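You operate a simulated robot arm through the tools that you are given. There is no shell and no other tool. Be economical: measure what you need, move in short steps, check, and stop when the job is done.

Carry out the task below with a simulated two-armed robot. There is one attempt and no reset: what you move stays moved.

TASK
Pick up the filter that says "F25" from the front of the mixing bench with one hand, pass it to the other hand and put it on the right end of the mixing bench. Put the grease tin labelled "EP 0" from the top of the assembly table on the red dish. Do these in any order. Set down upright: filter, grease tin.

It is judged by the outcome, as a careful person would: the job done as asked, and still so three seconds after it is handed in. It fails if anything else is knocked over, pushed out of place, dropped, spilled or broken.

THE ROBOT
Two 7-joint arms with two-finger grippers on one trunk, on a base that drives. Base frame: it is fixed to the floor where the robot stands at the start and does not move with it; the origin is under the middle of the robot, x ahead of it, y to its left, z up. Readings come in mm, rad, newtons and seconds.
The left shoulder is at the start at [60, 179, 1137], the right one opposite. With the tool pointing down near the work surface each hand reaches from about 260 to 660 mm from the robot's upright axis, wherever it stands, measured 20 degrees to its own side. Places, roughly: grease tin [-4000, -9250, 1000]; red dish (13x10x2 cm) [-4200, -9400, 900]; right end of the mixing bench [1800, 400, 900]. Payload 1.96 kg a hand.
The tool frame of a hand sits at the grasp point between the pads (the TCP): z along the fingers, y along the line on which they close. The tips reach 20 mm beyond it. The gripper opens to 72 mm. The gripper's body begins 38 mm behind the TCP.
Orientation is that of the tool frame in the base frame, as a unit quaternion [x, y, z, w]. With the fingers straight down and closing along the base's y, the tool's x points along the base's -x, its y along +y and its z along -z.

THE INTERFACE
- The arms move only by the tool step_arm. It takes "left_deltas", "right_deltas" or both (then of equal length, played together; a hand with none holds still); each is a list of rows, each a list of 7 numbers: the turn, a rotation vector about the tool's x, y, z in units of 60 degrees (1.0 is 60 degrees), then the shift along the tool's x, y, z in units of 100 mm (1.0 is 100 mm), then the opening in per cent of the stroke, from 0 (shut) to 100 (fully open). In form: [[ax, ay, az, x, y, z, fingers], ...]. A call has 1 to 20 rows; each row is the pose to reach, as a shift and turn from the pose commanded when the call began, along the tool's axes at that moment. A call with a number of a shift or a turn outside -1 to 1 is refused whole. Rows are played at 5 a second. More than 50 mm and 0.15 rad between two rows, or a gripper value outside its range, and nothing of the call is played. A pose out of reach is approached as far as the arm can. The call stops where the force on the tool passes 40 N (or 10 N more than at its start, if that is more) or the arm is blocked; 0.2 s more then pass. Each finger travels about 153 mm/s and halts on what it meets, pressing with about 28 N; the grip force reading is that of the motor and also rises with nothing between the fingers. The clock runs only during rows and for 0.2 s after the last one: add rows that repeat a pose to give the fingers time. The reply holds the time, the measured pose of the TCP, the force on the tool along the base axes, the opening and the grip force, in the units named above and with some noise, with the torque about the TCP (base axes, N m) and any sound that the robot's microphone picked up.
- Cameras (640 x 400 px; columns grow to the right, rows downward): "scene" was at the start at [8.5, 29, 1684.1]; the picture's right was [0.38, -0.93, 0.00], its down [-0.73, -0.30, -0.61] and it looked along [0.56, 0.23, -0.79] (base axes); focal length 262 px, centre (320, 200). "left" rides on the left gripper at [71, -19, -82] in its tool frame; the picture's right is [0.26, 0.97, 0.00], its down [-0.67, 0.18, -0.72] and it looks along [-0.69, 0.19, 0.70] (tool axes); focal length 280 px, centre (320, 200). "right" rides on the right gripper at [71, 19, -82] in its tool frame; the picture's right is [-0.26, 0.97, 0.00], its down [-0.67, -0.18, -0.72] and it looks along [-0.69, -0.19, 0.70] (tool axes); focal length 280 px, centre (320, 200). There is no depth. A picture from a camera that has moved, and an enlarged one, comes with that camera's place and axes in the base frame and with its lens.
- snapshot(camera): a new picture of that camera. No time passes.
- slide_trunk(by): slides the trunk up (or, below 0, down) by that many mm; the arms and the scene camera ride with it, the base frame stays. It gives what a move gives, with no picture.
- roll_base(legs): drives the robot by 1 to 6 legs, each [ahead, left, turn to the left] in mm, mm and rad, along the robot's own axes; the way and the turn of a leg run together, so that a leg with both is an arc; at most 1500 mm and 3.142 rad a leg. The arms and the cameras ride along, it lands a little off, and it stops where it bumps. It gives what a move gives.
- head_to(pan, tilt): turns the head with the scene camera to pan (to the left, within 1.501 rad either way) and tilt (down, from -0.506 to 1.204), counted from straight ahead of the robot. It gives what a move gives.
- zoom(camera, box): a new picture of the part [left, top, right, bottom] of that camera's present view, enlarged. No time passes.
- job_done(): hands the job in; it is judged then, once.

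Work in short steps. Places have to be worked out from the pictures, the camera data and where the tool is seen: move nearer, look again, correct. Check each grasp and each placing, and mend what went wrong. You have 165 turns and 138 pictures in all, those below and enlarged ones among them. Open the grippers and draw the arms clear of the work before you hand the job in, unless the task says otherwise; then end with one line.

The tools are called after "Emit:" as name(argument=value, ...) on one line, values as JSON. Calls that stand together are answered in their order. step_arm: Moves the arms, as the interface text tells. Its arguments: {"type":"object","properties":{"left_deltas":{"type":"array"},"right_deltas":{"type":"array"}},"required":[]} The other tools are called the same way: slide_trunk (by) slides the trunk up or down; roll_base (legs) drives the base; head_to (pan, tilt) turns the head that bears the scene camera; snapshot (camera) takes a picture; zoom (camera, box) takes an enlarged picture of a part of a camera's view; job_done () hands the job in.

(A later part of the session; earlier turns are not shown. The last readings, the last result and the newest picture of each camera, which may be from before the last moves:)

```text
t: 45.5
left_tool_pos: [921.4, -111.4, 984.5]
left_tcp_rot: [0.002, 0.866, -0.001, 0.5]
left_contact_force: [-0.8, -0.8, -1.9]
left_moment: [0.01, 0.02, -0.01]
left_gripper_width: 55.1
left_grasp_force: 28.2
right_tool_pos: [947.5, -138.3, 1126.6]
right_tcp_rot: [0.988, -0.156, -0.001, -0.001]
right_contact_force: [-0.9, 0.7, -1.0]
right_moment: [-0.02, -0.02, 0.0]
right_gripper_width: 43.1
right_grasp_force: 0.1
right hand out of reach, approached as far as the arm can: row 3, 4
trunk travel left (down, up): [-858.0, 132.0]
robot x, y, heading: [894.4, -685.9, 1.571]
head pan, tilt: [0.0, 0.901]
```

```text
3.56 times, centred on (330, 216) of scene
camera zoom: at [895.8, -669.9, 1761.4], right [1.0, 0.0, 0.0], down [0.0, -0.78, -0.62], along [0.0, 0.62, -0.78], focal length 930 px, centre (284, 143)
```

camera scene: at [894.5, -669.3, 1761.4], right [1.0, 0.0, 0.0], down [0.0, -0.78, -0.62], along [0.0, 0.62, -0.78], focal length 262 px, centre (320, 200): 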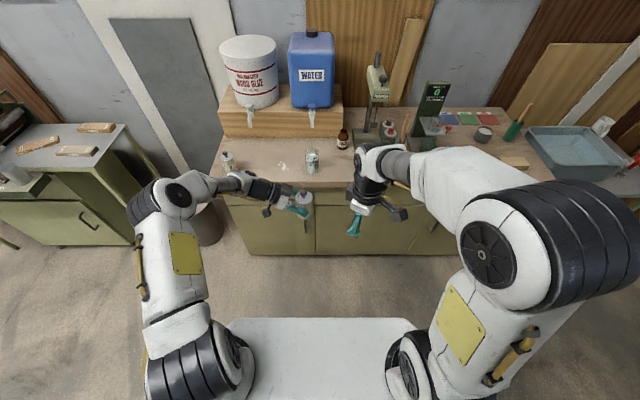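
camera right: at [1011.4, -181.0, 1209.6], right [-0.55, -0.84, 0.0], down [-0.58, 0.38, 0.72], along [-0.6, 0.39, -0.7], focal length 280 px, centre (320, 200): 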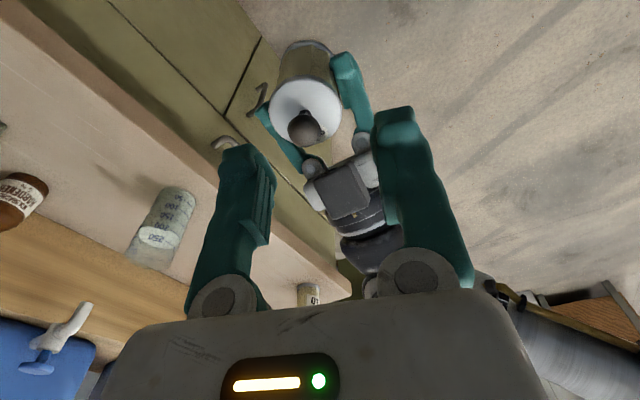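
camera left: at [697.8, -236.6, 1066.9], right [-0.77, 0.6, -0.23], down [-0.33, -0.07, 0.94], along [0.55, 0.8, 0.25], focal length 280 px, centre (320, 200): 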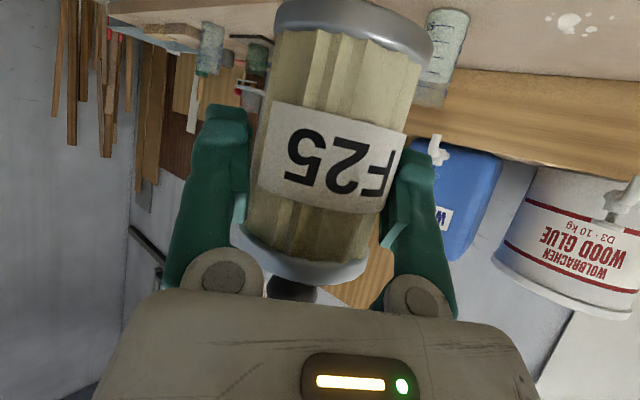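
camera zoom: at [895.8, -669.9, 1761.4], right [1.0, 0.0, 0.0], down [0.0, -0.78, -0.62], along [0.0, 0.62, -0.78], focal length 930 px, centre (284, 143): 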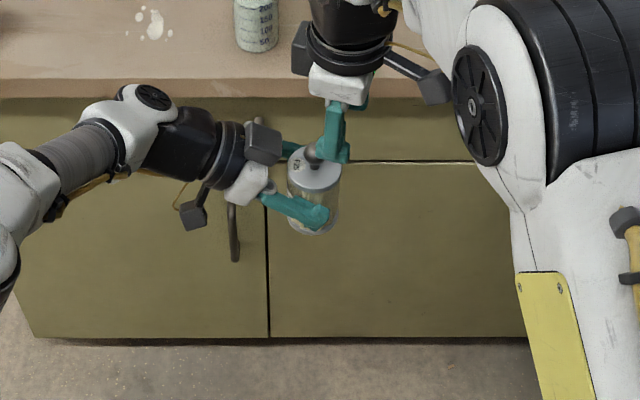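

Right arm is limited there, so I bring the filter under it with the left hand: +17 x, −25 y.

Emit:
step_arm(left_deltas=[[0, 0, 0, -0.045, -0.13, 0.075, 0], [0, 0, 0, -0.088, -0.25, 0.152, 0], [0, 0, 0, -0.088, -0.25, 0.152, 0]])

Emit:
snapshot(camera="right")

```text
t: 46.3
left_tool_pos: [937.9, -133.2, 984.2]
left_tcp_rot: [0.003, 0.865, -0.003, 0.502]
left_contact_force: [-0.2, -0.2, -1.4]
left_moment: [0.01, 0.0, 0.0]
left_gripper_width: 55.0
left_grasp_force: 27.9
right_tool_pos: [948.2, -139.3, 1126.7]
right_tcp_rot: [0.988, -0.157, 0.0, -0.001]
right_contact_force: [0.3, -0.1, -0.1]
right_moment: [0.01, 0.0, -0.02]
right_gripper_width: 43.3
right_grasp_force: 0.0
trunk travel left (down, up): [-858.0, 132.0]
robot x, y, heading: [895.5, -683.8, 1.564]
head pan, tilt: [0.0, 0.901]
```

```text
108 pictures are left
camera right: at [1010.3, -180.4, 1209.4], right [-0.55, -0.84, 0.0], down [-0.58, 0.38, 0.72], along [-0.6, 0.39, -0.7], focal length 280 px, centre (320, 200)
```

right: 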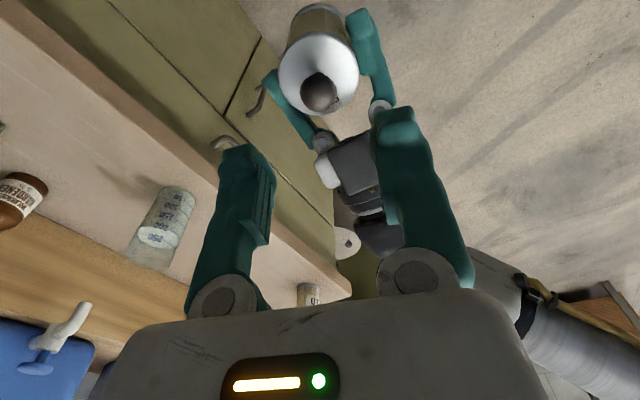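

Knob is nearly centred between the right fingers. I descend 60 mm and check.

Emit:
step_arm(right_deltas=[[0, 0, 0, -0.02, -0.01, 0.2, 60], [0, 0, 0, -0.03, -0.01, 0.4, 60], [0, 0, 0, -0.03, -0.01, 0.6, 60]])

Emit:
snapshot(camera="right")

Emit:
zoom(camera="scene", box=[260, 170, 390, 251])

```text
t: 47.1
left_tool_pos: [937.9, -134.0, 983.6]
left_tcp_rot: [0.002, 0.864, -0.002, 0.503]
left_contact_force: [-0.2, 0.2, -0.5]
left_moment: [0.02, 0.02, 0.01]
left_gripper_width: 55.2
left_grasp_force: 27.7
right_tool_pos: [945.0, -137.6, 1067.6]
right_tcp_rot: [0.988, -0.157, 0.0, -0.001]
right_contact_force: [1.2, -0.1, -0.2]
right_moment: [0.01, -0.04, -0.01]
right_gripper_width: 43.0
right_grasp_force: 0.1
trunk travel left (down, up): [-858.0, 132.0]
robot x, y, heading: [892.7, -689.8, 1.569]
head pan, tilt: [0.0, 0.901]
```

```text
107 pictures are left
camera right: at [1007.9, -179.4, 1150.4], right [-0.55, -0.84, 0.0], down [-0.58, 0.38, 0.72], along [-0.6, 0.39, -0.7], focal length 280 px, centre (320, 200)
```

right: 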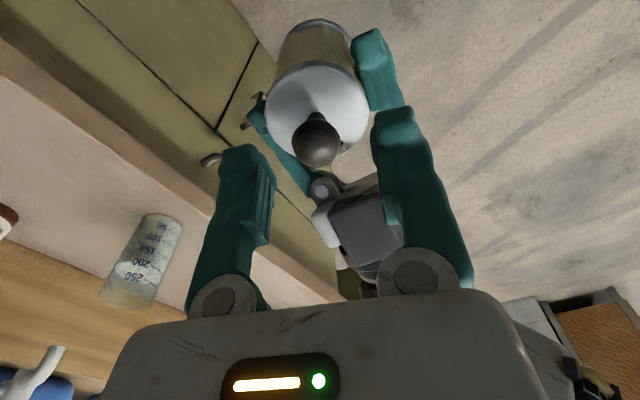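

```text
4.92 times, centred on (325, 210) of scene
camera zoom: at [894.7, -669.1, 1761.4], right [1.0, 0.0, 0.0], down [0.0, -0.78, -0.62], along [0.0, 0.62, -0.78], focal length 1287 px, centre (295, 148)
```

zoom: 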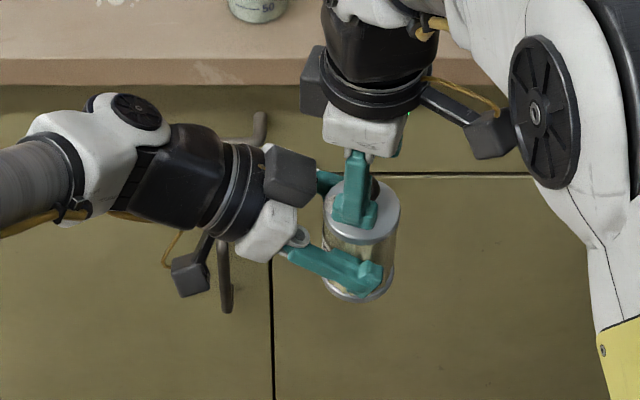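

Aligned. I descend 25 mm more and close the right fingers on the knob.

Emit:
step_arm(right_deltas=[[0, 0, 0, 0, 0, 0.13, 60], [0, 0, 0, 0, 0, 0.25, 60], [0, 0, 0, 0, 0, 0.25, 0], [0, 0, 0, 0, 0, 0.25, 0], [0, 0, 0, 0, 0, 0.25, 0]])

Emit:
snapshot(camera="right")

Emit:
zoom(camera="scene", box=[260, 170, 390, 251])

```text
t: 48.3
left_tool_pos: [937.8, -135.1, 982.8]
left_tcp_rot: [0.003, 0.866, -0.003, 0.5]
left_contact_force: [-7.9, -21.0, 7.9]
left_moment: [0.9, -0.32, -0.27]
left_gripper_width: 56.0
left_grasp_force: 27.9
right_tool_pos: [945.5, -138.0, 1042.6]
right_tcp_rot: [0.988, -0.156, 0.0, -0.002]
right_contact_force: [8.9, 21.5, -8.0]
right_moment: [0.4, -0.27, 0.08]
right_gripper_width: 21.1
right_grasp_force: 28.2
trunk travel left (down, up): [-858.0, 132.0]
robot x, y, heading: [897.4, -684.4, 1.569]
head pan, tilt: [0.0, 0.901]
```

```text
105 pictures are left
camera right: at [1008.1, -179.5, 1125.7], right [-0.55, -0.84, 0.0], down [-0.58, 0.38, 0.72], along [-0.6, 0.39, -0.7], focal length 280 px, centre (320, 200)
```

right: 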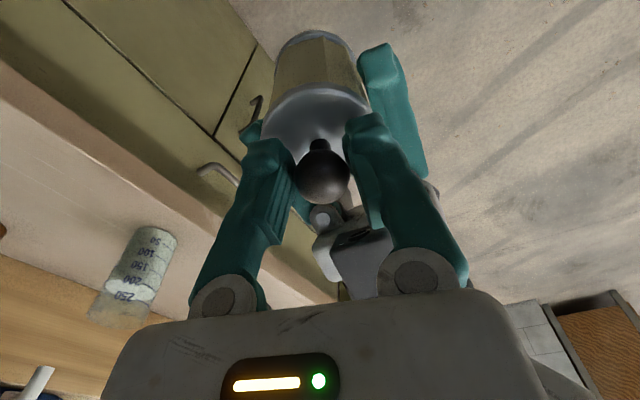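

```text
4.92 times, centred on (325, 210) of scene
camera zoom: at [894.6, -669.3, 1761.4], right [1.0, 0.0, 0.0], down [0.0, -0.78, -0.62], along [0.0, 0.62, -0.78], focal length 1287 px, centre (295, 148)
```

zoom: 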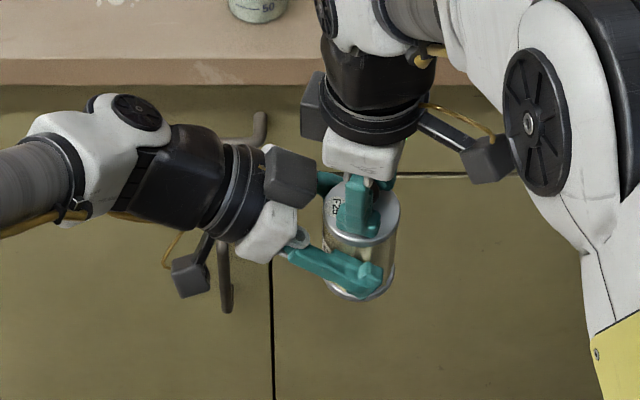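

Knob gripped (21 mm), but there's a ~21 N sideways load between hands; I nudge the right hand +y by 3 mm to relax it.

Emit:
step_arm(right_deltas=[[0, 0, 0, 0, -0.015, 0, 0], [0, 0, 0, 0, -0.03, 0, 0], [0, 0, 0, 0, -0.03, 0, 0]])

```text
t: 49.1
left_tool_pos: [937.6, -133.5, 985.0]
left_tcp_rot: [0.002, 0.865, -0.001, 0.501]
left_contact_force: [-1.6, 3.9, -1.3]
left_moment: [-0.18, -0.03, -0.01]
left_gripper_width: 55.8
left_grasp_force: 27.5
right_tool_pos: [944.0, -135.6, 1042.1]
right_tcp_rot: [0.988, -0.156, 0.0, 0.002]
right_contact_force: [2.8, -3.7, 0.4]
right_moment: [-0.05, -0.04, 0.0]
right_gripper_width: 18.7
right_grasp_force: 28.1
trunk travel left (down, up): [-858.0, 132.0]
robot x, y, heading: [897.0, -687.1, 1.567]
head pan, tilt: [0.0, 0.901]
```

Load relaxed but the width dropped to 18.7 mm; I check the knob's place in the pads.

Emit:
zoom(camera="right", box=[200, 80, 440, 230])

Emit:
step_arm(right_deltas=[[0, 0, 0, 0, 0, 0, 0], [0, 0, 0, 0, 0, 0, 0]])

```text
2.67 times, centred on (320, 155) of right
camera zoom: at [1007.5, -177.1, 1124.4], right [-0.55, -0.84, 0.0], down [-0.58, 0.38, 0.71], along [-0.6, 0.39, -0.7], focal length 748 px, centre (320, 320)
```

zoom: 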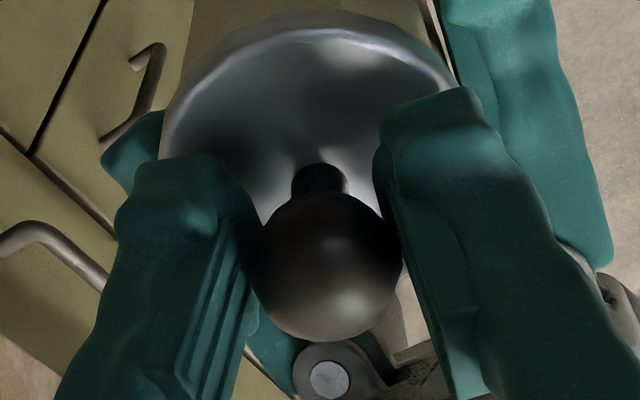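

```text
t: 49.7
left_tool_pos: [936.3, -132.4, 984.9]
left_tcp_rot: [0.003, 0.865, -0.002, 0.502]
left_contact_force: [-0.5, 8.6, 3.1]
left_moment: [-0.25, 0.25, -0.1]
left_gripper_width: 55.4
left_grasp_force: 28.0
right_tool_pos: [945.8, -135.5, 1041.1]
right_tcp_rot: [0.988, -0.156, -0.001, 0.001]
right_contact_force: [0.7, -9.0, -3.2]
right_moment: [-0.24, -0.31, 0.18]
right_gripper_width: 18.8
right_grasp_force: 27.9
trunk travel left (down, up): [-858.0, 132.0]
robot x, y, heading: [895.5, -683.8, 1.57]
head pan, tilt: [0.0, 0.901]
```

The knob seems to sit toward the camera side of the pads. I reopen, shift the right hand 7 mm along its tool x, and close again.

Emit:
step_arm(right_deltas=[[0, 0, 0, 0, 0, 0, 60], [0, 0, 0, 0, 0, 0, 60], [0, 0, 0, 0.07, 0, 0, 60], [0, 0, 0, 0.07, 0, 0, 60]])

Emit:
zoom(camera="right", box=[200, 80, 440, 230])

Emit:
zoom(camera="scene", box=[290, 180, 370, 230])

```text
t: 50.7
left_tool_pos: [937.0, -133.6, 983.4]
left_tcp_rot: [0.003, 0.865, -0.003, 0.502]
left_contact_force: [0.5, -0.3, -0.9]
left_moment: [0.0, 0.01, -0.02]
left_gripper_width: 55.3
left_grasp_force: 27.8
right_tool_pos: [953.0, -136.6, 1042.4]
right_tcp_rot: [0.988, -0.157, 0.0, 0.0]
right_contact_force: [-0.2, -0.7, -0.6]
right_moment: [0.01, 0.01, -0.01]
right_gripper_width: 42.9
right_grasp_force: 0.2
trunk travel left (down, up): [-858.0, 132.0]
robot x, y, heading: [893.2, -690.9, 1.568]
head pan, tilt: [0.0, 0.901]
```

```text
2.67 times, centred on (320, 155) of right
camera zoom: at [1015.1, -177.7, 1126.2], right [-0.55, -0.84, 0.0], down [-0.58, 0.38, 0.72], along [-0.6, 0.39, -0.7], focal length 748 px, centre (320, 320)
```

zoom: 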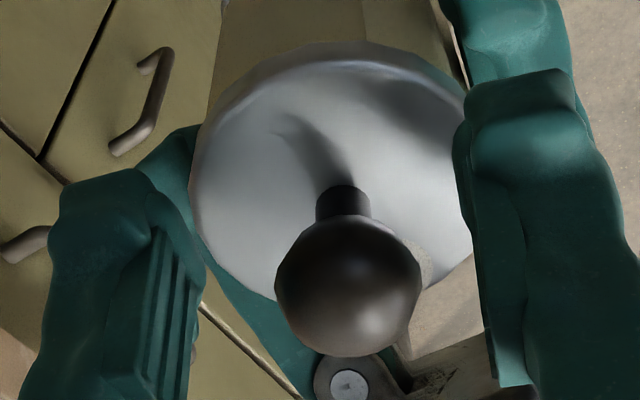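

```text
8.00 times, centred on (330, 205) of scene
camera zoom: at [894.3, -669.4, 1761.4], right [1.0, 0.0, 0.0], down [0.0, -0.78, -0.62], along [0.0, 0.62, -0.78], focal length 2092 px, centre (240, 160)
```

zoom: 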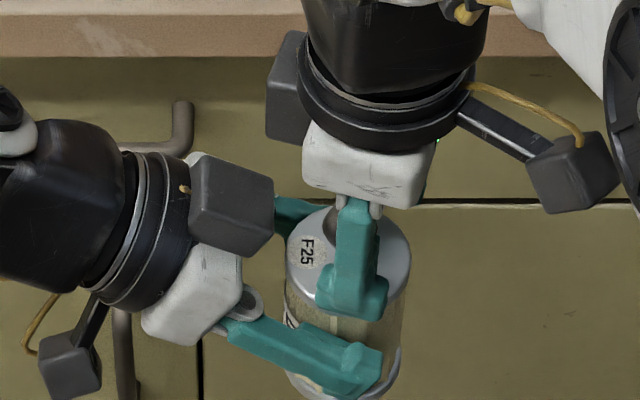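

The scene view shows the filter axis at x≈943, so the earlier position was right and the shift wrong. I return, go 2 mm lower, and close again.

Emit:
step_arm(right_deltas=[[0, 0, 0, -0.04, 0.013, 0.01, 60], [0, 0, 0, -0.085, 0.026, 0.02, 60], [0, 0, 0, -0.085, 0.026, 0.02, 0], [0, 0, 0, -0.085, 0.026, 0.02, 0], [0, 0, 0, -0.085, 0.026, 0.02, 0], [0, 0, 0, -0.085, 0.026, 0.02, 0]])

Emit:
zoom(camera="right", box=[200, 80, 440, 230])

```text
t: 52.1
left_tool_pos: [938.5, -134.6, 984.5]
left_tcp_rot: [0.004, 0.865, -0.004, 0.501]
left_contact_force: [-4.9, -14.4, 11.4]
left_moment: [0.68, -0.24, -0.17]
left_gripper_width: 55.4
left_grasp_force: 28.2
right_tool_pos: [944.5, -136.0, 1041.2]
right_tcp_rot: [0.988, -0.157, 0.0, -0.001]
right_contact_force: [4.8, 14.4, -10.4]
right_moment: [0.13, -0.11, 0.07]
right_gripper_width: 18.9
right_grasp_force: 28.3
trunk travel left (down, up): [-858.0, 132.0]
robot x, y, heading: [898.1, -683.6, 1.566]
head pan, tilt: [0.0, 0.901]
```

```text
2.67 times, centred on (320, 155) of right
camera zoom: at [1007.2, -177.7, 1124.0], right [-0.55, -0.84, 0.0], down [-0.58, 0.38, 0.72], along [-0.6, 0.39, -0.7], focal length 748 px, centre (320, 320)
```

zoom: 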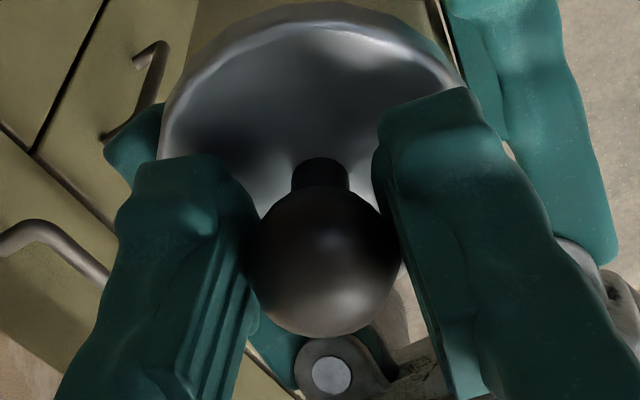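

Good hold. I open the left hand and check that the right hand keeps the filter.

Emit:
step_arm(left_deltas=[[0, 0, 0, 0, 0, 0, 100], [0, 0, 0, 0, 0, 0, 100]])

Emit:
zoom(camera="scene", box=[260, 170, 390, 251])

Emit:
snapshot(camera="left")

```text
t: 52.7
left_tool_pos: [936.6, -134.2, 985.3]
left_tcp_rot: [0.002, 0.866, -0.002, 0.5]
left_contact_force: [0.1, 0.1, 0.4]
left_moment: [-0.02, -0.01, 0.01]
left_gripper_width: 72.0
left_grasp_force: 0.1
right_tool_pos: [943.5, -136.0, 1040.4]
right_tcp_rot: [0.988, -0.157, 0.0, 0.0]
right_contact_force: [0.0, -0.8, 0.3]
right_moment: [-0.01, 0.0, 0.01]
right_gripper_width: 18.6
right_grasp_force: 28.5
trunk travel left (down, up): [-858.0, 132.0]
robot x, y, heading: [894.2, -685.9, 1.567]
head pan, tilt: [0.0, 0.901]
```

```text
4.92 times, centred on (325, 210) of scene
camera zoom: at [894.7, -669.4, 1761.4], right [1.0, 0.0, 0.0], down [0.0, -0.78, -0.62], along [0.0, 0.62, -0.78], focal length 1287 px, centre (295, 148)
```

zoom: 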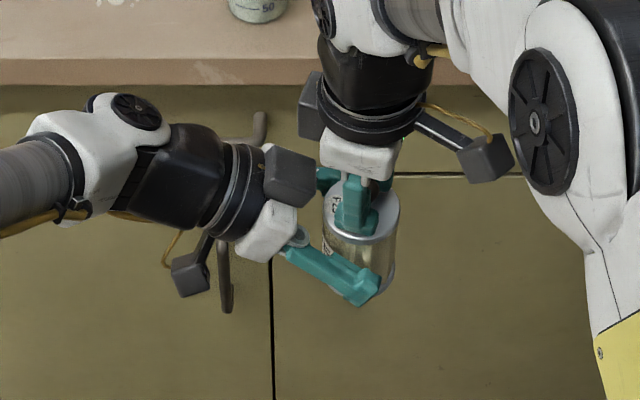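

```text
98 pictures are left
camera left: at [830.0, -151.7, 964.5], right [-0.12, 0.97, -0.23], down [-0.28, 0.19, 0.94], along [0.95, 0.18, 0.25], focal length 280 px, centre (320, 200)
```

left: 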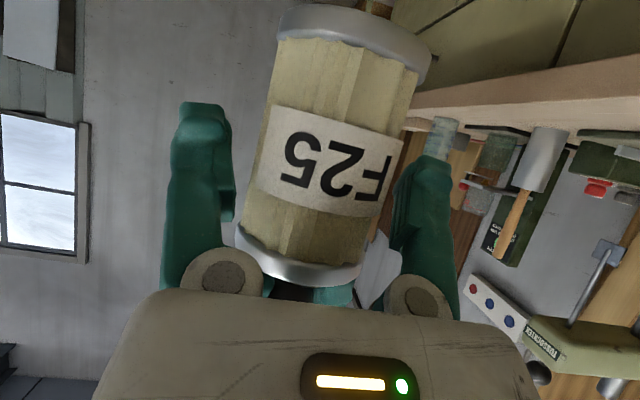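

The right hand holds it upright. I withdraw the left hand horizontally.

Emit:
step_arm(left_deltas=[[0, 0, 0, 0.1, 0.0, -0.173, 100], [0, 0, 0, 0.2, 0, -0.346, 100], [0, 0, 0, 0.35, 0, -0.606, 100], [0, 0, 0, 0.5, 0, -0.866, 100], [0, 0, 0, 0.7, 0, -1.0, 100]])

Emit:
head_to(pan=-0.6, tilt=0.7)

Emit:
snapshot(camera="scene")

```text
t: 53.9
left_tool_pos: [848.9, -134.7, 986.2]
left_tcp_rot: [0.003, 0.866, -0.003, 0.501]
left_contact_force: [0.6, -0.4, 0.4]
left_moment: [-0.01, 0.0, 0.05]
left_gripper_width: 72.1
left_grasp_force: 0.1
left hand out of reach, approached as far as the arm can: row 4, 5
right_tool_pos: [944.0, -136.6, 1040.5]
right_tcp_rot: [0.988, -0.156, 0.001, 0.0]
right_contact_force: [0.7, -0.2, -0.5]
right_moment: [0.01, 0.01, 0.01]
right_gripper_width: 18.2
right_grasp_force: 28.6
trunk travel left (down, up): [-858.0, 132.0]
robot x, y, heading: [896.1, -686.9, 1.567]
head pan, tilt: [0.0, 0.901]
```

```text
t: 54.9
left_tool_pos: [847.9, -133.9, 985.7]
left_tcp_rot: [0.002, 0.865, -0.002, 0.501]
left_contact_force: [0.5, 0.2, -0.2]
left_moment: [0.03, -0.03, 0.03]
left_gripper_width: 72.1
left_grasp_force: 0.1
right_tool_pos: [944.1, -135.7, 1040.6]
right_tcp_rot: [0.988, -0.156, 0.001, -0.001]
right_contact_force: [0.4, -0.1, -0.1]
right_moment: [-0.01, 0.0, -0.02]
right_gripper_width: 18.2
right_grasp_force: 28.3
trunk travel left (down, up): [-858.0, 132.0]
robot x, y, heading: [894.4, -687.7, 1.572]
head pan, tilt: [-0.6, 0.7]
```

```text
97 pictures are left
camera scene: at [942.4, -674.8, 1777.5], right [0.82, -0.57, 0.0], down [-0.36, -0.53, -0.76], along [0.43, 0.63, -0.64], focal length 262 px, centre (320, 200)
```

scene: 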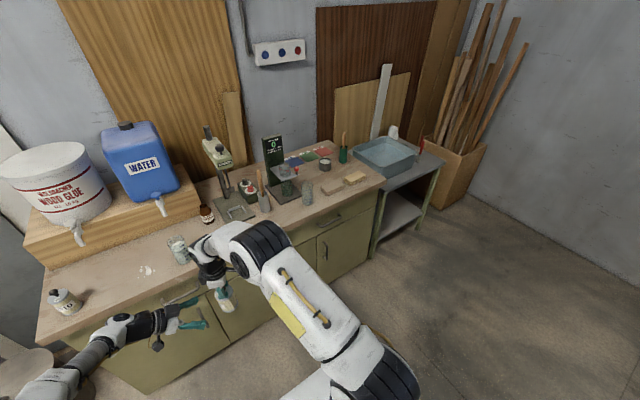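

Filter is in the right hand. I raise the trunk a bit and drive along the bench toward its right end.

Emit:
slide_trunk(by=100)

Emit:
roll_base(legs=[[0, -850, 0]])

Emit:
head_to(pan=-0.15, tilt=0.75)

Emit:
snapshot(camera="scene")

Emit:
snapshot(camera="right")

```text
t: 56.2
left_tool_pos: [848.1, -135.2, 1086.2]
left_tcp_rot: [0.002, 0.866, -0.002, 0.501]
left_contact_force: [0.1, -0.7, -0.7]
left_moment: [0.0, 0.01, 0.03]
left_gripper_width: 72.0
left_grasp_force: 0.0
right_tool_pos: [944.5, -135.8, 1141.3]
right_tcp_rot: [0.988, -0.156, 0.001, 0.0]
right_contact_force: [-0.6, 0.8, -1.4]
right_moment: [0.01, 0.0, 0.01]
right_gripper_width: 17.7
right_grasp_force: 28.1
trunk travel left (down, up): [-958.0, 32.0]
robot x, y, heading: [897.3, -690.5, 1.567]
head pan, tilt: [-0.6, 0.7]
```

```text
t: 60.7
left_tool_pos: [1696.1, -140.6, 1086.4]
left_tcp_rot: [0.008, 0.865, -0.006, 0.502]
left_contact_force: [-1.1, -1.0, 0.1]
left_moment: [0.01, 0.04, -0.01]
left_gripper_width: 71.8
left_grasp_force: 0.0
right_tool_pos: [1791.1, -142.2, 1142.2]
right_tcp_rot: [0.987, -0.162, 0.0, -0.001]
right_contact_force: [0.3, -1.0, -1.1]
right_moment: [0.01, 0.03, -0.02]
right_gripper_width: 17.4
right_grasp_force: 27.7
trunk travel left (down, up): [-958.0, 32.0]
robot x, y, heading: [1738.5, -690.6, 1.555]
head pan, tilt: [-0.6, 0.7]
```

```text
t: 61.6
left_tool_pos: [1698.0, -140.2, 1086.4]
left_tcp_rot: [0.008, 0.865, -0.005, 0.502]
left_contact_force: [0.2, 0.5, 0.1]
left_moment: [0.0, -0.01, 0.03]
left_gripper_width: 72.1
left_grasp_force: 0.2
right_tool_pos: [1792.8, -143.4, 1141.5]
right_tcp_rot: [0.987, -0.163, 0.0, -0.001]
right_contact_force: [0.1, 0.3, -1.4]
right_moment: [0.02, 0.0, 0.0]
right_gripper_width: 17.4
right_grasp_force: 27.9
trunk travel left (down, up): [-958.0, 32.0]
robot x, y, heading: [1737.0, -692.4, 1.557]
head pan, tilt: [-0.15, 0.75]
```

```text
96 pictures are left
camera scene: at [1749.2, -669.2, 1873.3], right [0.99, -0.16, 0.0], down [-0.11, -0.67, -0.73], along [0.12, 0.72, -0.68], focal length 262 px, centre (320, 200)
```

scene: 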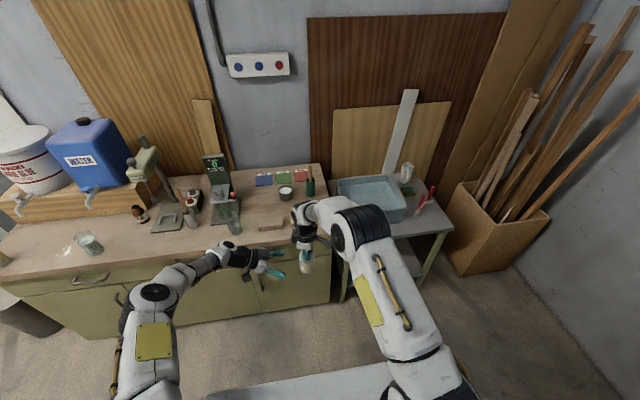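

```text
95 pictures are left
camera right: at [1854.7, -185.3, 1224.1], right [-0.56, -0.83, 0.0], down [-0.58, 0.39, 0.72], along [-0.59, 0.4, -0.7], focal length 280 px, centre (320, 200)
```

right: 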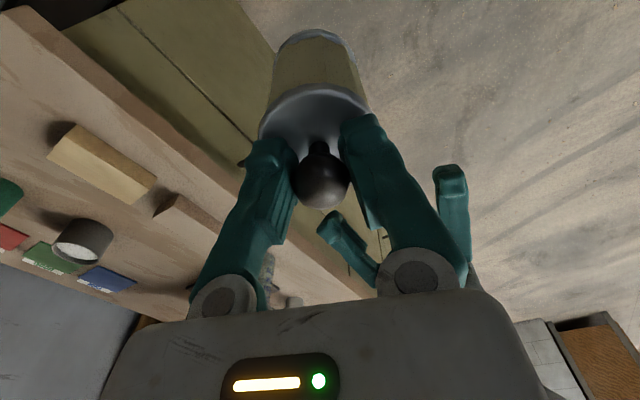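

The grip width is creeping down, so I should set it down soon. I zoom on the bench's right end to choose a free spot.

Emit:
zoom(camera="scene", box=[220, 150, 348, 230])

Emit:
zoom(camera="right", box=[240, 80, 400, 240])

```text
5.00 times, centred on (284, 190) of scene
camera zoom: at [1749.2, -669.2, 1873.3], right [0.99, -0.16, 0.0], down [-0.11, -0.67, -0.73], along [0.12, 0.72, -0.68], focal length 1308 px, centre (500, 250)
```

zoom: 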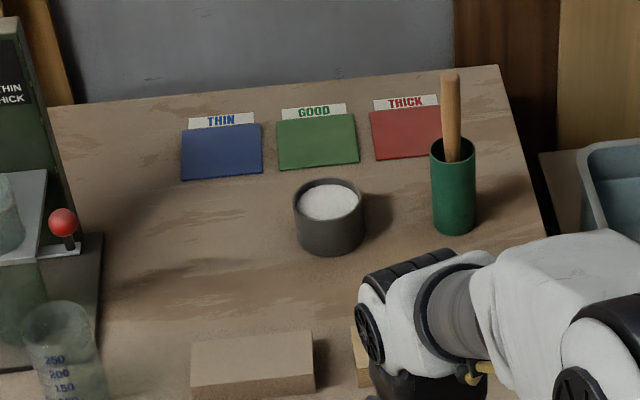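

```text
2.50 times, centred on (320, 160) of right
camera zoom: at [1854.7, -185.3, 1224.1], right [-0.56, -0.83, 0.0], down [-0.58, 0.39, 0.72], along [-0.59, 0.4, -0.7], focal length 701 px, centre (320, 300)
```

zoom: 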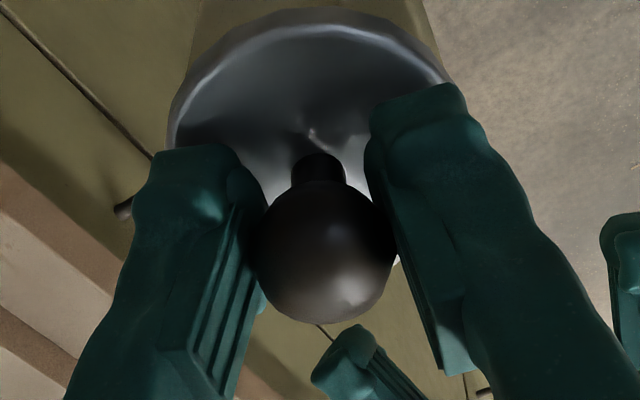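

Free spot at the right end, behind the wooden block and in front of the cup/brush jar: about (1815, 315). I first pull the left hand back toward me, then drive ahead.

Emit:
step_arm(left_deltas=[[0, 0, 0, 0, -0.3, 0, 100], [0, 0, 0, 0, -0.6, 0, 100], [0, 0, 0, 0, -1.0, 0, 100]])

Emit:
roll_base(legs=[[390, -20, 0.014]])

Emit:
snapshot(camera="scene")

Emit:
snapshot(camera="right")

```text
t: 62.4
left_tool_pos: [1697.8, -242.1, 1084.7]
left_tcp_rot: [0.009, 0.866, -0.006, 0.501]
left_contact_force: [0.4, 0.1, -0.6]
left_moment: [0.03, 0.01, 0.0]
left_gripper_width: 72.1
left_grasp_force: 0.0
right_tool_pos: [1792.7, -143.9, 1141.9]
right_tcp_rot: [0.987, -0.162, 0.001, -0.001]
right_contact_force: [0.4, 0.1, -1.8]
right_moment: [0.02, 0.0, -0.01]
right_gripper_width: 17.1
right_grasp_force: 28.1
trunk travel left (down, up): [-958.0, 32.0]
robot x, y, heading: [1735.3, -690.0, 1.554]
head pan, tilt: [-0.15, 0.75]
```

```text
t: 64.8
left_tool_pos: [1711.9, 143.9, 1083.8]
left_tcp_rot: [0.003, 0.865, -0.003, 0.501]
left_contact_force: [-0.3, -0.4, -0.2]
left_moment: [0.0, 0.02, 0.01]
left_gripper_width: 71.8
left_grasp_force: 0.1
right_tool_pos: [1806.7, 244.6, 1141.3]
right_tcp_rot: [0.988, -0.156, 0.0, -0.001]
right_contact_force: [-0.4, 0.1, -0.5]
right_moment: [0.02, 0.01, 0.0]
right_gripper_width: 17.1
right_grasp_force: 27.6
trunk travel left (down, up): [-958.0, 32.0]
robot x, y, heading: [1757.8, -303.5, 1.571]
head pan, tilt: [-0.15, 0.75]
```

```text
92 pictures are left
camera scene: at [1771.3, -282.9, 1873.4], right [0.99, -0.15, 0.0], down [-0.1, -0.67, -0.73], along [0.11, 0.72, -0.68], focal length 262 px, centre (320, 200)
```

scene: 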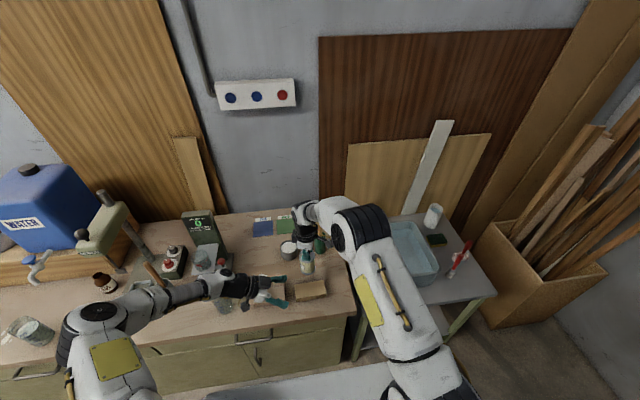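

```text
91 pictures are left
camera right: at [1870.4, 203.0, 1224.7], right [-0.55, -0.84, 0.0], down [-0.59, 0.38, 0.72], along [-0.6, 0.39, -0.7], focal length 280 px, centre (320, 200)
```

right: 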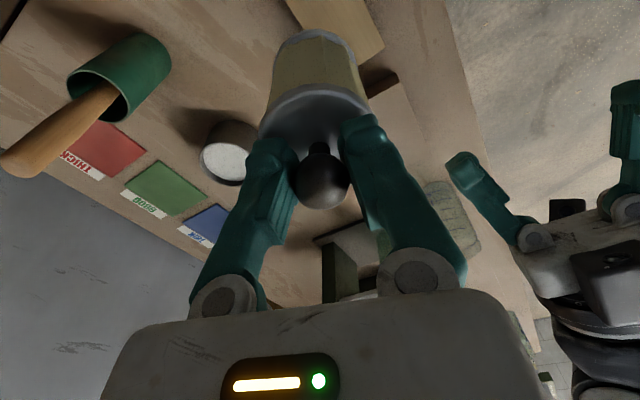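

I lower the arm 70 mm and reach forward about 60 mm to the spot.

Emit:
step_arm(right_deltas=[[0, 0, 0, 0, 0, 0.2, 0], [0, 0, 0, 0, 0, 0.4, 0], [0, 0, 0, 0, 0, 0.6, 0], [0, 0, 0, -0.05, -0.2, 0.7, 0], [0, 0, 0, -0.1, -0.4, 0.7, 0], [0, 0, 0, -0.14, -0.605, 0.7, 0]])

Emit:
snapshot(camera="right")

```text
t: 66.2
left_tool_pos: [1714.1, 144.4, 1083.4]
left_tcp_rot: [0.003, 0.865, -0.003, 0.502]
left_contact_force: [0.3, -0.4, -0.2]
left_moment: [-0.01, 0.03, 0.01]
left_gripper_width: 71.9
left_grasp_force: 0.2
right_tool_pos: [1810.6, 286.8, 1071.4]
right_tcp_rot: [0.988, -0.155, 0.0, 0.001]
right_contact_force: [-1.4, -0.6, -1.4]
right_moment: [-0.02, 0.01, -0.02]
right_gripper_width: 16.9
right_grasp_force: 28.1
right hand out of reach, approached as far as the arm can: row 6
trunk travel left (down, up): [-958.0, 32.0]
robot x, y, heading: [1758.6, -304.7, 1.574]
head pan, tilt: [-0.15, 0.75]
```

```text
90 pictures are left
camera right: at [1873.5, 245.5, 1154.5], right [-0.55, -0.84, 0.0], down [-0.59, 0.38, 0.72], along [-0.6, 0.39, -0.7], focal length 280 px, centre (320, 200)
```

right: 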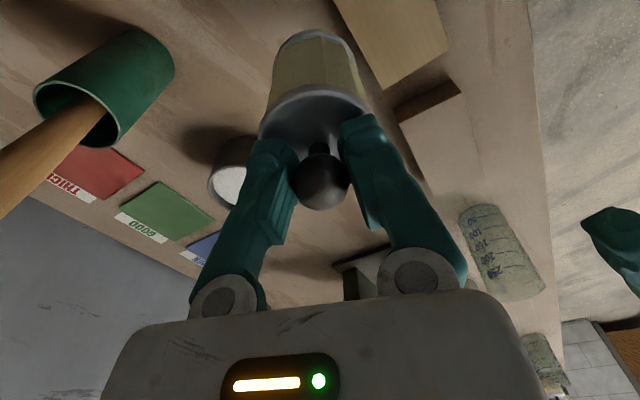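

I drive 27 mm ahead to centre between block (back edge y≈253) and cup (front ≈ 393).

Emit:
roll_base(legs=[[27, 0, 0]])

Emit:
slide_trunk(by=-60)

Emit:
snapshot(camera="right")

Emit:
snapshot(camera="scene")

```text
t: 67.0
left_tool_pos: [1713.3, 166.8, 1086.4]
left_tcp_rot: [0.004, 0.865, 0.0, 0.501]
left_contact_force: [-0.4, -0.5, -0.7]
left_moment: [0.03, 0.01, 0.03]
left_gripper_width: 71.7
left_grasp_force: 0.0
right_tool_pos: [1810.4, 308.2, 1075.1]
right_tcp_rot: [0.988, -0.156, -0.001, -0.003]
right_contact_force: [-0.8, -0.2, -1.6]
right_moment: [0.04, 0.0, 0.02]
right_gripper_width: 16.8
right_grasp_force: 27.5
trunk travel left (down, up): [-958.0, 32.0]
robot x, y, heading: [1759.4, -279.5, 1.568]
head pan, tilt: [-0.15, 0.75]
```

```text
t: 68.0
left_tool_pos: [1712.9, 172.4, 1025.6]
left_tcp_rot: [0.002, 0.865, -0.002, 0.502]
left_contact_force: [0.1, 0.8, -0.1]
left_moment: [0.03, 0.01, -0.01]
left_gripper_width: 72.1
left_grasp_force: 0.0
right_tool_pos: [1810.9, 312.8, 1010.5]
right_tcp_rot: [0.988, -0.155, 0.001, 0.0]
right_contact_force: [-0.1, -0.9, -1.2]
right_moment: [-0.01, -0.01, 0.01]
right_gripper_width: 16.9
right_grasp_force: 28.7
trunk travel left (down, up): [-898.0, 92.0]
robot x, y, heading: [1756.6, -277.1, 1.572]
head pan, tilt: [-0.15, 0.75]
```

```text
89 pictures are left
camera right: at [1873.1, 272.1, 1094.6], right [-0.55, -0.84, 0.0], down [-0.59, 0.38, 0.72], along [-0.6, 0.39, -0.7], focal length 280 px, centre (320, 200)
```

right: 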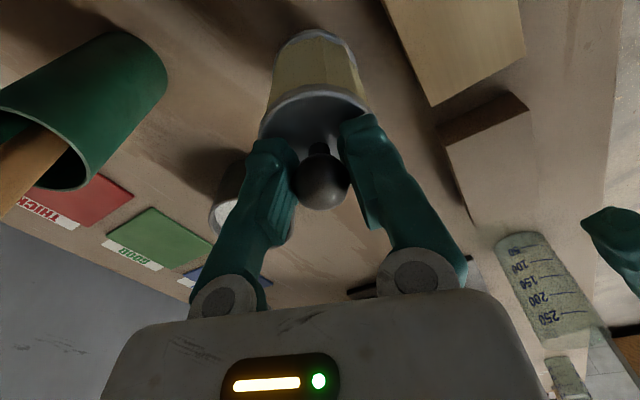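

```text
88 pictures are left
camera scene: at [1771.4, -254.7, 1813.3], right [0.99, -0.15, 0.0], down [-0.1, -0.67, -0.73], along [0.11, 0.72, -0.68], focal length 262 px, centre (320, 200)
```

scene: 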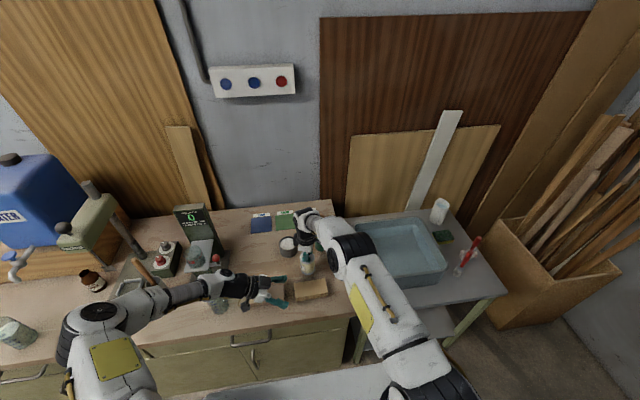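

I lift the left hand clear of the beaker, and lower the filter 15 mm with the right arm.

Emit:
step_arm(left_deltas=[[0, 0, 0, -0.26, 0, -0.15, 100], [0, 0, 0, -0.52, 0, -0.3, 100], [0, 0, 0, -0.78, 0, -0.45, 100], [0, 0, 0, -0.78, 0, -0.45, 100]], right_deltas=[[0, 0, 0, 0, 0, 0.05, 0], [0, 0, 0, 0, 0, 0.1, 0], [0, 0, 0, 0, 0, 0.13, 0], [0, 0, 0, 0, 0, 0.15, 0]])

```text
t: 69.0
left_tool_pos: [1711.2, 171.1, 1112.6]
left_tcp_rot: [0.001, 0.865, -0.002, 0.503]
left_contact_force: [0.5, -0.7, 0.5]
left_moment: [0.01, -0.03, -0.03]
left_gripper_width: 71.9
left_grasp_force: 0.1
right_tool_pos: [1810.6, 315.2, 995.7]
right_tcp_rot: [0.988, -0.155, 0.0, 0.0]
right_contact_force: [-0.1, 0.7, -0.7]
right_moment: [-0.03, -0.01, 0.0]
right_gripper_width: 16.7
right_grasp_force: 27.9
trunk travel left (down, up): [-898.0, 92.0]
robot x, y, heading: [1760.3, -276.8, 1.566]
head pan, tilt: [-0.15, 0.75]
```

Not yet in contact; down 3 mm more in small steps.

Emit:
step_arm(right_deltas=[[0, 0, 0, 0, 0, 0.015, 0], [0, 0, 0, 0, 0, 0.03, 0], [0, 0, 0, 0, 0, 0.03, 0]])

Emit:
zoom(camera="right", box=[220, 10, 420, 135])

```text
t: 69.8
left_tool_pos: [1711.0, 170.1, 1113.3]
left_tcp_rot: [0.002, 0.865, -0.002, 0.502]
left_contact_force: [-0.6, 0.9, 0.5]
left_moment: [0.01, 0.0, 0.01]
left_gripper_width: 72.0
left_grasp_force: 0.0
right_tool_pos: [1810.0, 313.2, 992.5]
right_tcp_rot: [0.988, -0.155, 0.0, 0.0]
right_contact_force: [0.3, 0.1, -1.0]
right_moment: [0.0, -0.03, -0.01]
right_gripper_width: 17.0
right_grasp_force: 28.0
trunk travel left (down, up): [-898.0, 92.0]
robot x, y, heading: [1758.2, -279.7, 1.569]
head pan, tilt: [-0.15, 0.75]
```

```text
3.20 times, centred on (320, 72) of right
camera zoom: at [1872.8, 272.1, 1076.0], right [-0.55, -0.84, 0.0], down [-0.59, 0.38, 0.72], along [-0.6, 0.39, -0.7], focal length 897 px, centre (320, 608)
```

zoom: 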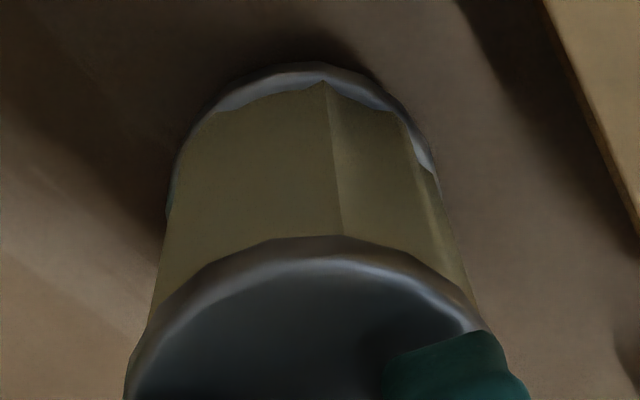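

Very near the surface. Continue in 1 mm steps.

Emit:
step_arm(right_deltas=[[0, 0, 0, 0, 0, 0.01, 0], [0, 0, 0, 0, 0, 0.02, 0], [0, 0, 0, 0, 0, 0.02, 0]])

Emit:
step_arm(right_deltas=[[0, 0, 0, 0, 0, 0.01, 0], [0, 0, 0, 0, 0, 0.015, 0], [0, 0, 0, 0, 0, 0.015, 0]])

```text
t: 70.6
left_tool_pos: [1711.1, 171.2, 1112.9]
left_tcp_rot: [0.001, 0.865, -0.002, 0.502]
left_contact_force: [-0.5, -0.6, 0.1]
left_moment: [-0.01, 0.03, 0.01]
left_gripper_width: 72.2
left_grasp_force: 0.1
right_tool_pos: [1809.0, 315.6, 991.8]
right_tcp_rot: [0.988, -0.155, -0.001, 0.0]
right_contact_force: [-0.2, 0.8, -0.8]
right_moment: [0.01, 0.0, 0.03]
right_gripper_width: 16.8
right_grasp_force: 28.3
trunk travel left (down, up): [-898.0, 92.0]
robot x, y, heading: [1760.6, -276.3, 1.565]
head pan, tilt: [-0.15, 0.75]
```

```text
t: 71.4
left_tool_pos: [1711.2, 170.3, 1112.0]
left_tcp_rot: [0.001, 0.865, -0.002, 0.501]
left_contact_force: [0.3, 0.0, 0.4]
left_moment: [0.01, -0.01, 0.0]
left_gripper_width: 72.0
left_grasp_force: 0.0
right_tool_pos: [1809.9, 314.2, 989.1]
right_tcp_rot: [0.988, -0.156, 0.0, 0.0]
right_contact_force: [-0.2, 0.2, -1.7]
right_moment: [-0.03, 0.0, 0.01]
right_gripper_width: 16.5
right_grasp_force: 27.8
trunk travel left (down, up): [-898.0, 92.0]
robot x, y, heading: [1756.6, -275.5, 1.57]
head pan, tilt: [-0.15, 0.75]
```

Still free; continue 4 mm in small steps.

Emit:
step_arm(right_deltas=[[0, 0, 0, 0, 0, 0.01, 0], [0, 0, 0, 0, 0, 0.02, 0], [0, 0, 0, 0, 0, 0.02, 0]])

Emit:
step_arm(right_deltas=[[0, 0, 0, 0, 0, 0.01, 0], [0, 0, 0, 0, 0, 0.02, 0], [0, 0, 0, 0, 0, 0.02, 0]])

```text
t: 72.2
left_tool_pos: [1711.5, 170.0, 1112.5]
left_tcp_rot: [0.002, 0.865, -0.002, 0.501]
left_contact_force: [-0.6, -0.1, -0.1]
left_moment: [0.01, -0.01, -0.01]
left_gripper_width: 72.1
left_grasp_force: 0.0
right_tool_pos: [1810.0, 313.9, 989.0]
right_tcp_rot: [0.988, -0.156, -0.001, -0.002]
right_contact_force: [-1.0, 2.0, 7.1]
right_moment: [0.0, 0.23, -0.05]
right_gripper_width: 16.4
right_grasp_force: 28.1
trunk travel left (down, up): [-898.0, 92.0]
robot x, y, heading: [1761.6, -278.1, 1.573]
head pan, tilt: [-0.15, 0.75]
```

```text
t: 73.0
left_tool_pos: [1712.2, 169.7, 1114.4]
left_tcp_rot: [0.003, 0.865, -0.002, 0.501]
left_contact_force: [-0.1, -0.7, 0.8]
left_moment: [-0.03, -0.03, 0.0]
left_gripper_width: 71.7
left_grasp_force: 0.0
right_tool_pos: [1810.1, 313.7, 987.0]
right_tcp_rot: [0.988, -0.156, -0.001, -0.003]
right_contact_force: [0.5, 6.6, 22.9]
right_moment: [0.07, 0.12, -0.04]
right_gripper_width: 16.5
right_grasp_force: 28.4
trunk travel left (down, up): [-898.0, 92.0]
robot x, y, heading: [1757.1, -276.9, 1.57]
head pan, tilt: [-0.15, 0.75]
```

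Firm bench contact. I ease up 2 mm, open, then rise straight up.

Emit:
step_arm(right_deltas=[[0, 0, 0, 0, 0, -0.02, 0], [0, 0, 0, 0, 0, -0.02, 20], [0, 0, 0, 0, 0, -0.02, 60], [0, 0, 0, 0, 0, -0.02, 60], [0, 0, 0, 0, 0, -0.02, 60]])

Emit:
snapshot(camera="right")

```text
t: 74.2
left_tool_pos: [1711.4, 169.7, 1112.9]
left_tcp_rot: [0.003, 0.865, -0.003, 0.502]
left_contact_force: [0.4, 0.1, -1.1]
left_moment: [0.05, 0.02, 0.01]
left_gripper_width: 72.2
left_grasp_force: 0.0
right_tool_pos: [1811.7, 313.4, 986.9]
right_tcp_rot: [0.988, -0.155, 0.0, 0.0]
right_contact_force: [0.6, 0.2, -0.7]
right_moment: [-0.01, 0.03, -0.04]
right_gripper_width: 43.3
right_grasp_force: 0.1
trunk travel left (down, up): [-898.0, 92.0]
robot x, y, heading: [1760.8, -277.2, 1.573]
head pan, tilt: [-0.15, 0.75]
```

```text
86 pictures are left
camera right: at [1873.8, 271.7, 1070.8], right [-0.55, -0.84, 0.0], down [-0.59, 0.38, 0.72], along [-0.6, 0.39, -0.7], focal length 280 px, centre (320, 200)
```

right: 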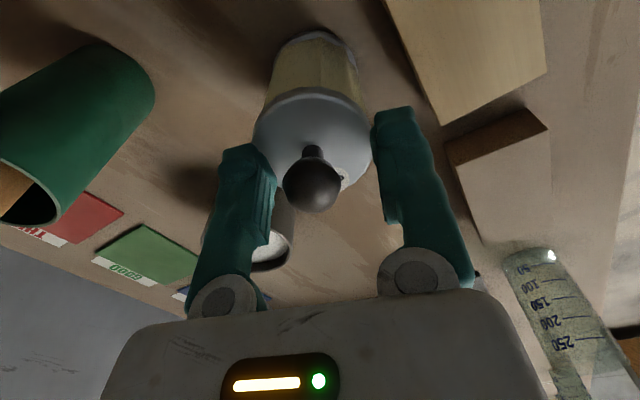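

Released and standing. I rise with the trunk and back away, then look at the filter.

Emit:
slide_trunk(by=90)

Emit:
roll_base(legs=[[-420, 0, 0]])

Emit:
snapshot(camera="scene")

Emit:
zoom(camera="scene", box=[220, 150, 348, 230])

```text
t: 75.5
left_tool_pos: [1710.6, 171.1, 1203.0]
left_tcp_rot: [0.002, 0.865, -0.003, 0.502]
left_contact_force: [0.3, 0.3, 0.4]
left_moment: [-0.01, 0.02, 0.0]
left_gripper_width: 72.0
left_grasp_force: 0.0
right_tool_pos: [1811.3, 313.6, 1078.0]
right_tcp_rot: [0.988, -0.156, 0.0, 0.0]
right_contact_force: [-0.4, 0.3, -0.3]
right_moment: [-0.01, 0.01, 0.01]
right_gripper_width: 43.0
right_grasp_force: 0.1
trunk travel left (down, up): [-988.0, 2.0]
robot x, y, heading: [1757.5, -278.4, 1.568]
head pan, tilt: [-0.15, 0.75]
```

```text
t: 78.1
left_tool_pos: [1713.0, -253.3, 1202.9]
left_tcp_rot: [0.003, 0.865, -0.003, 0.501]
left_contact_force: [0.3, 1.1, 0.6]
left_moment: [-0.01, 0.0, 0.01]
left_gripper_width: 72.0
left_grasp_force: 0.1
right_tool_pos: [1813.4, -111.7, 1078.1]
right_tcp_rot: [0.987, -0.159, 0.0, 0.0]
right_contact_force: [-0.1, 0.9, 0.5]
right_moment: [-0.02, -0.02, 0.02]
right_gripper_width: 43.3
right_grasp_force: 0.0
trunk travel left (down, up): [-988.0, 2.0]
robot x, y, heading: [1761.2, -705.9, 1.568]
head pan, tilt: [-0.15, 0.75]
```

```text
85 pictures are left
camera scene: at [1770.4, -678.4, 1903.3], right [0.99, -0.16, 0.0], down [-0.11, -0.67, -0.73], along [0.11, 0.72, -0.68], focal length 262 px, centre (320, 200)
```

scene: 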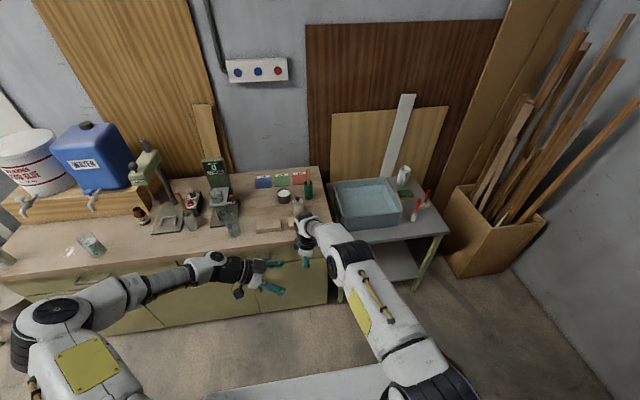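

```text
5.00 times, centred on (284, 190) of scene
camera zoom: at [1770.4, -678.4, 1903.3], right [0.99, -0.16, 0.0], down [-0.11, -0.67, -0.73], along [0.11, 0.72, -0.68], focal length 1308 px, centre (500, 250)
```

zoom: 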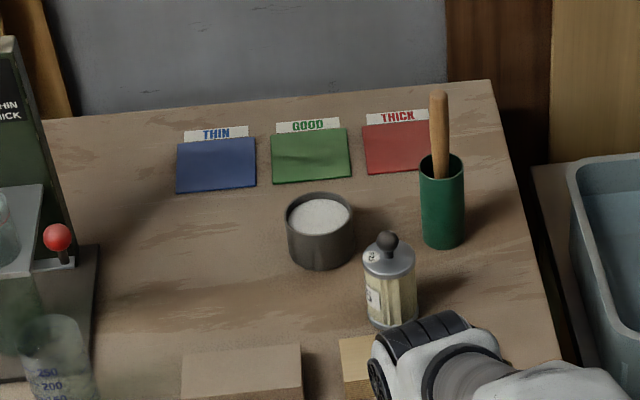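

The filter stands upright at the right end, neighbours undisturbed. Now I bring the arms back to neutral (tools down) before the long drive.

Emit:
step_arm(left_deltas=[[0, 0.125, 0, 0, 0, 0, 100], [0, 0.25, 0, 0, 0, 0, 100], [0, 0.375, 0, 0, 0, 0, 100], [0, 0.5, 0, 0, 0, 0, 100], [0, 0.625, 0, 0, 0, 0, 100], [0, 0.75, 0, 0, 0, 0, 100], [0, 0.875, 0, 0, 0, 0, 100], [0, 1.0, 0, 0, 0, 0, 100]], right_deltas=[[0, 0, 0.125, 0.1, 0.05, 0, 100], [0, 0, 0.25, 0.2, 0.1, 0, 100], [0, 0, 0.375, 0.3, 0.2, 0, 100], [0, 0, 0.5, 0.4, 0.3, 0, 100], [0, 0, 0.625, 0.5, 0.4, 0, 100], [0, 0, 0.75, 0.6, 0.5, 0, 100], [0, 0, 0.875, 0.7, 0.6, 0, 100], [0, 0, 1.0, 0.8, 0.7, 0, 100]])

Emit:
step_arm(left_deltas=[[0, 0, -0.125, 0, 0, 0, 100], [0, 0, -0.25, 0, 0, 0, 100], [0, 0, -0.375, 0, 0, 0, 100], [0, 0, -0.5, 0, 0, 0, 100], [0, 0, -0.625, 0.1, -0.1, 0, 100], [0, 0, -0.75, 0.2, -0.2, 0, 100], [0, 0, -0.875, 0.4, -0.3, 0, 100], [0, 0, -1.0, 0.6, -0.4, 0, 100]])

Emit:
snapshot(camera="scene")

```text
t: 79.9
left_tool_pos: [1714.2, -254.7, 1203.5]
left_tcp_rot: [0.006, 1.0, 0.001, 0.0]
left_contact_force: [-0.6, 0.0, 0.6]
left_moment: [0.01, 0.04, -0.01]
left_gripper_width: 72.2
left_grasp_force: 0.0
right_tool_pos: [1867.9, -204.9, 1076.8]
right_tcp_rot: [0.775, -0.632, -0.001, -0.001]
right_contact_force: [0.0, 0.5, -0.1]
right_moment: [-0.04, 0.02, 0.03]
right_gripper_width: 72.1
right_grasp_force: 0.0
trunk travel left (down, up): [-988.0, 2.0]
robot x, y, heading: [1758.4, -703.0, 1.565]
head pan, tilt: [-0.15, 0.75]
```

```text
t: 81.7
left_tool_pos: [1653.6, -295.5, 1204.7]
left_tcp_rot: [-0.496, 0.869, -0.001, 0.002]
left_contact_force: [-1.1, -0.3, 0.1]
left_moment: [-0.01, 0.0, 0.02]
left_gripper_width: 72.1
left_grasp_force: 0.1
right_tool_pos: [1866.0, -205.2, 1077.9]
right_tcp_rot: [0.775, -0.632, 0.0, -0.001]
right_contact_force: [0.5, -0.8, 0.4]
right_moment: [-0.04, 0.0, 0.02]
right_gripper_width: 72.0
right_grasp_force: 0.1
trunk travel left (down, up): [-988.0, 2.0]
robot x, y, heading: [1756.6, -702.9, 1.565]
head pan, tilt: [-0.15, 0.75]
```

```text
83 pictures are left
camera scene: at [1769.7, -681.3, 1903.3], right [0.99, -0.16, 0.0], down [-0.11, -0.67, -0.73], along [0.11, 0.72, -0.68], focal length 262 px, centre (320, 200)
```

scene: 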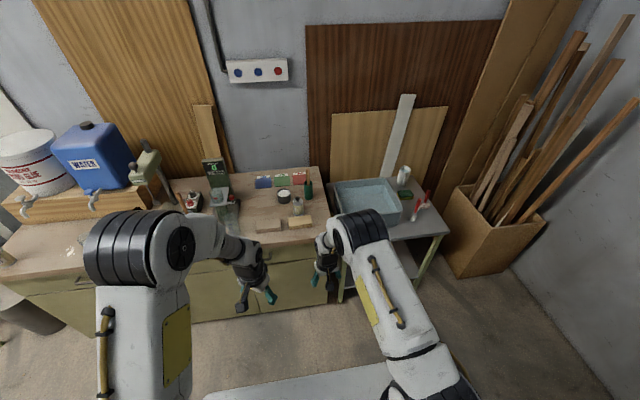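

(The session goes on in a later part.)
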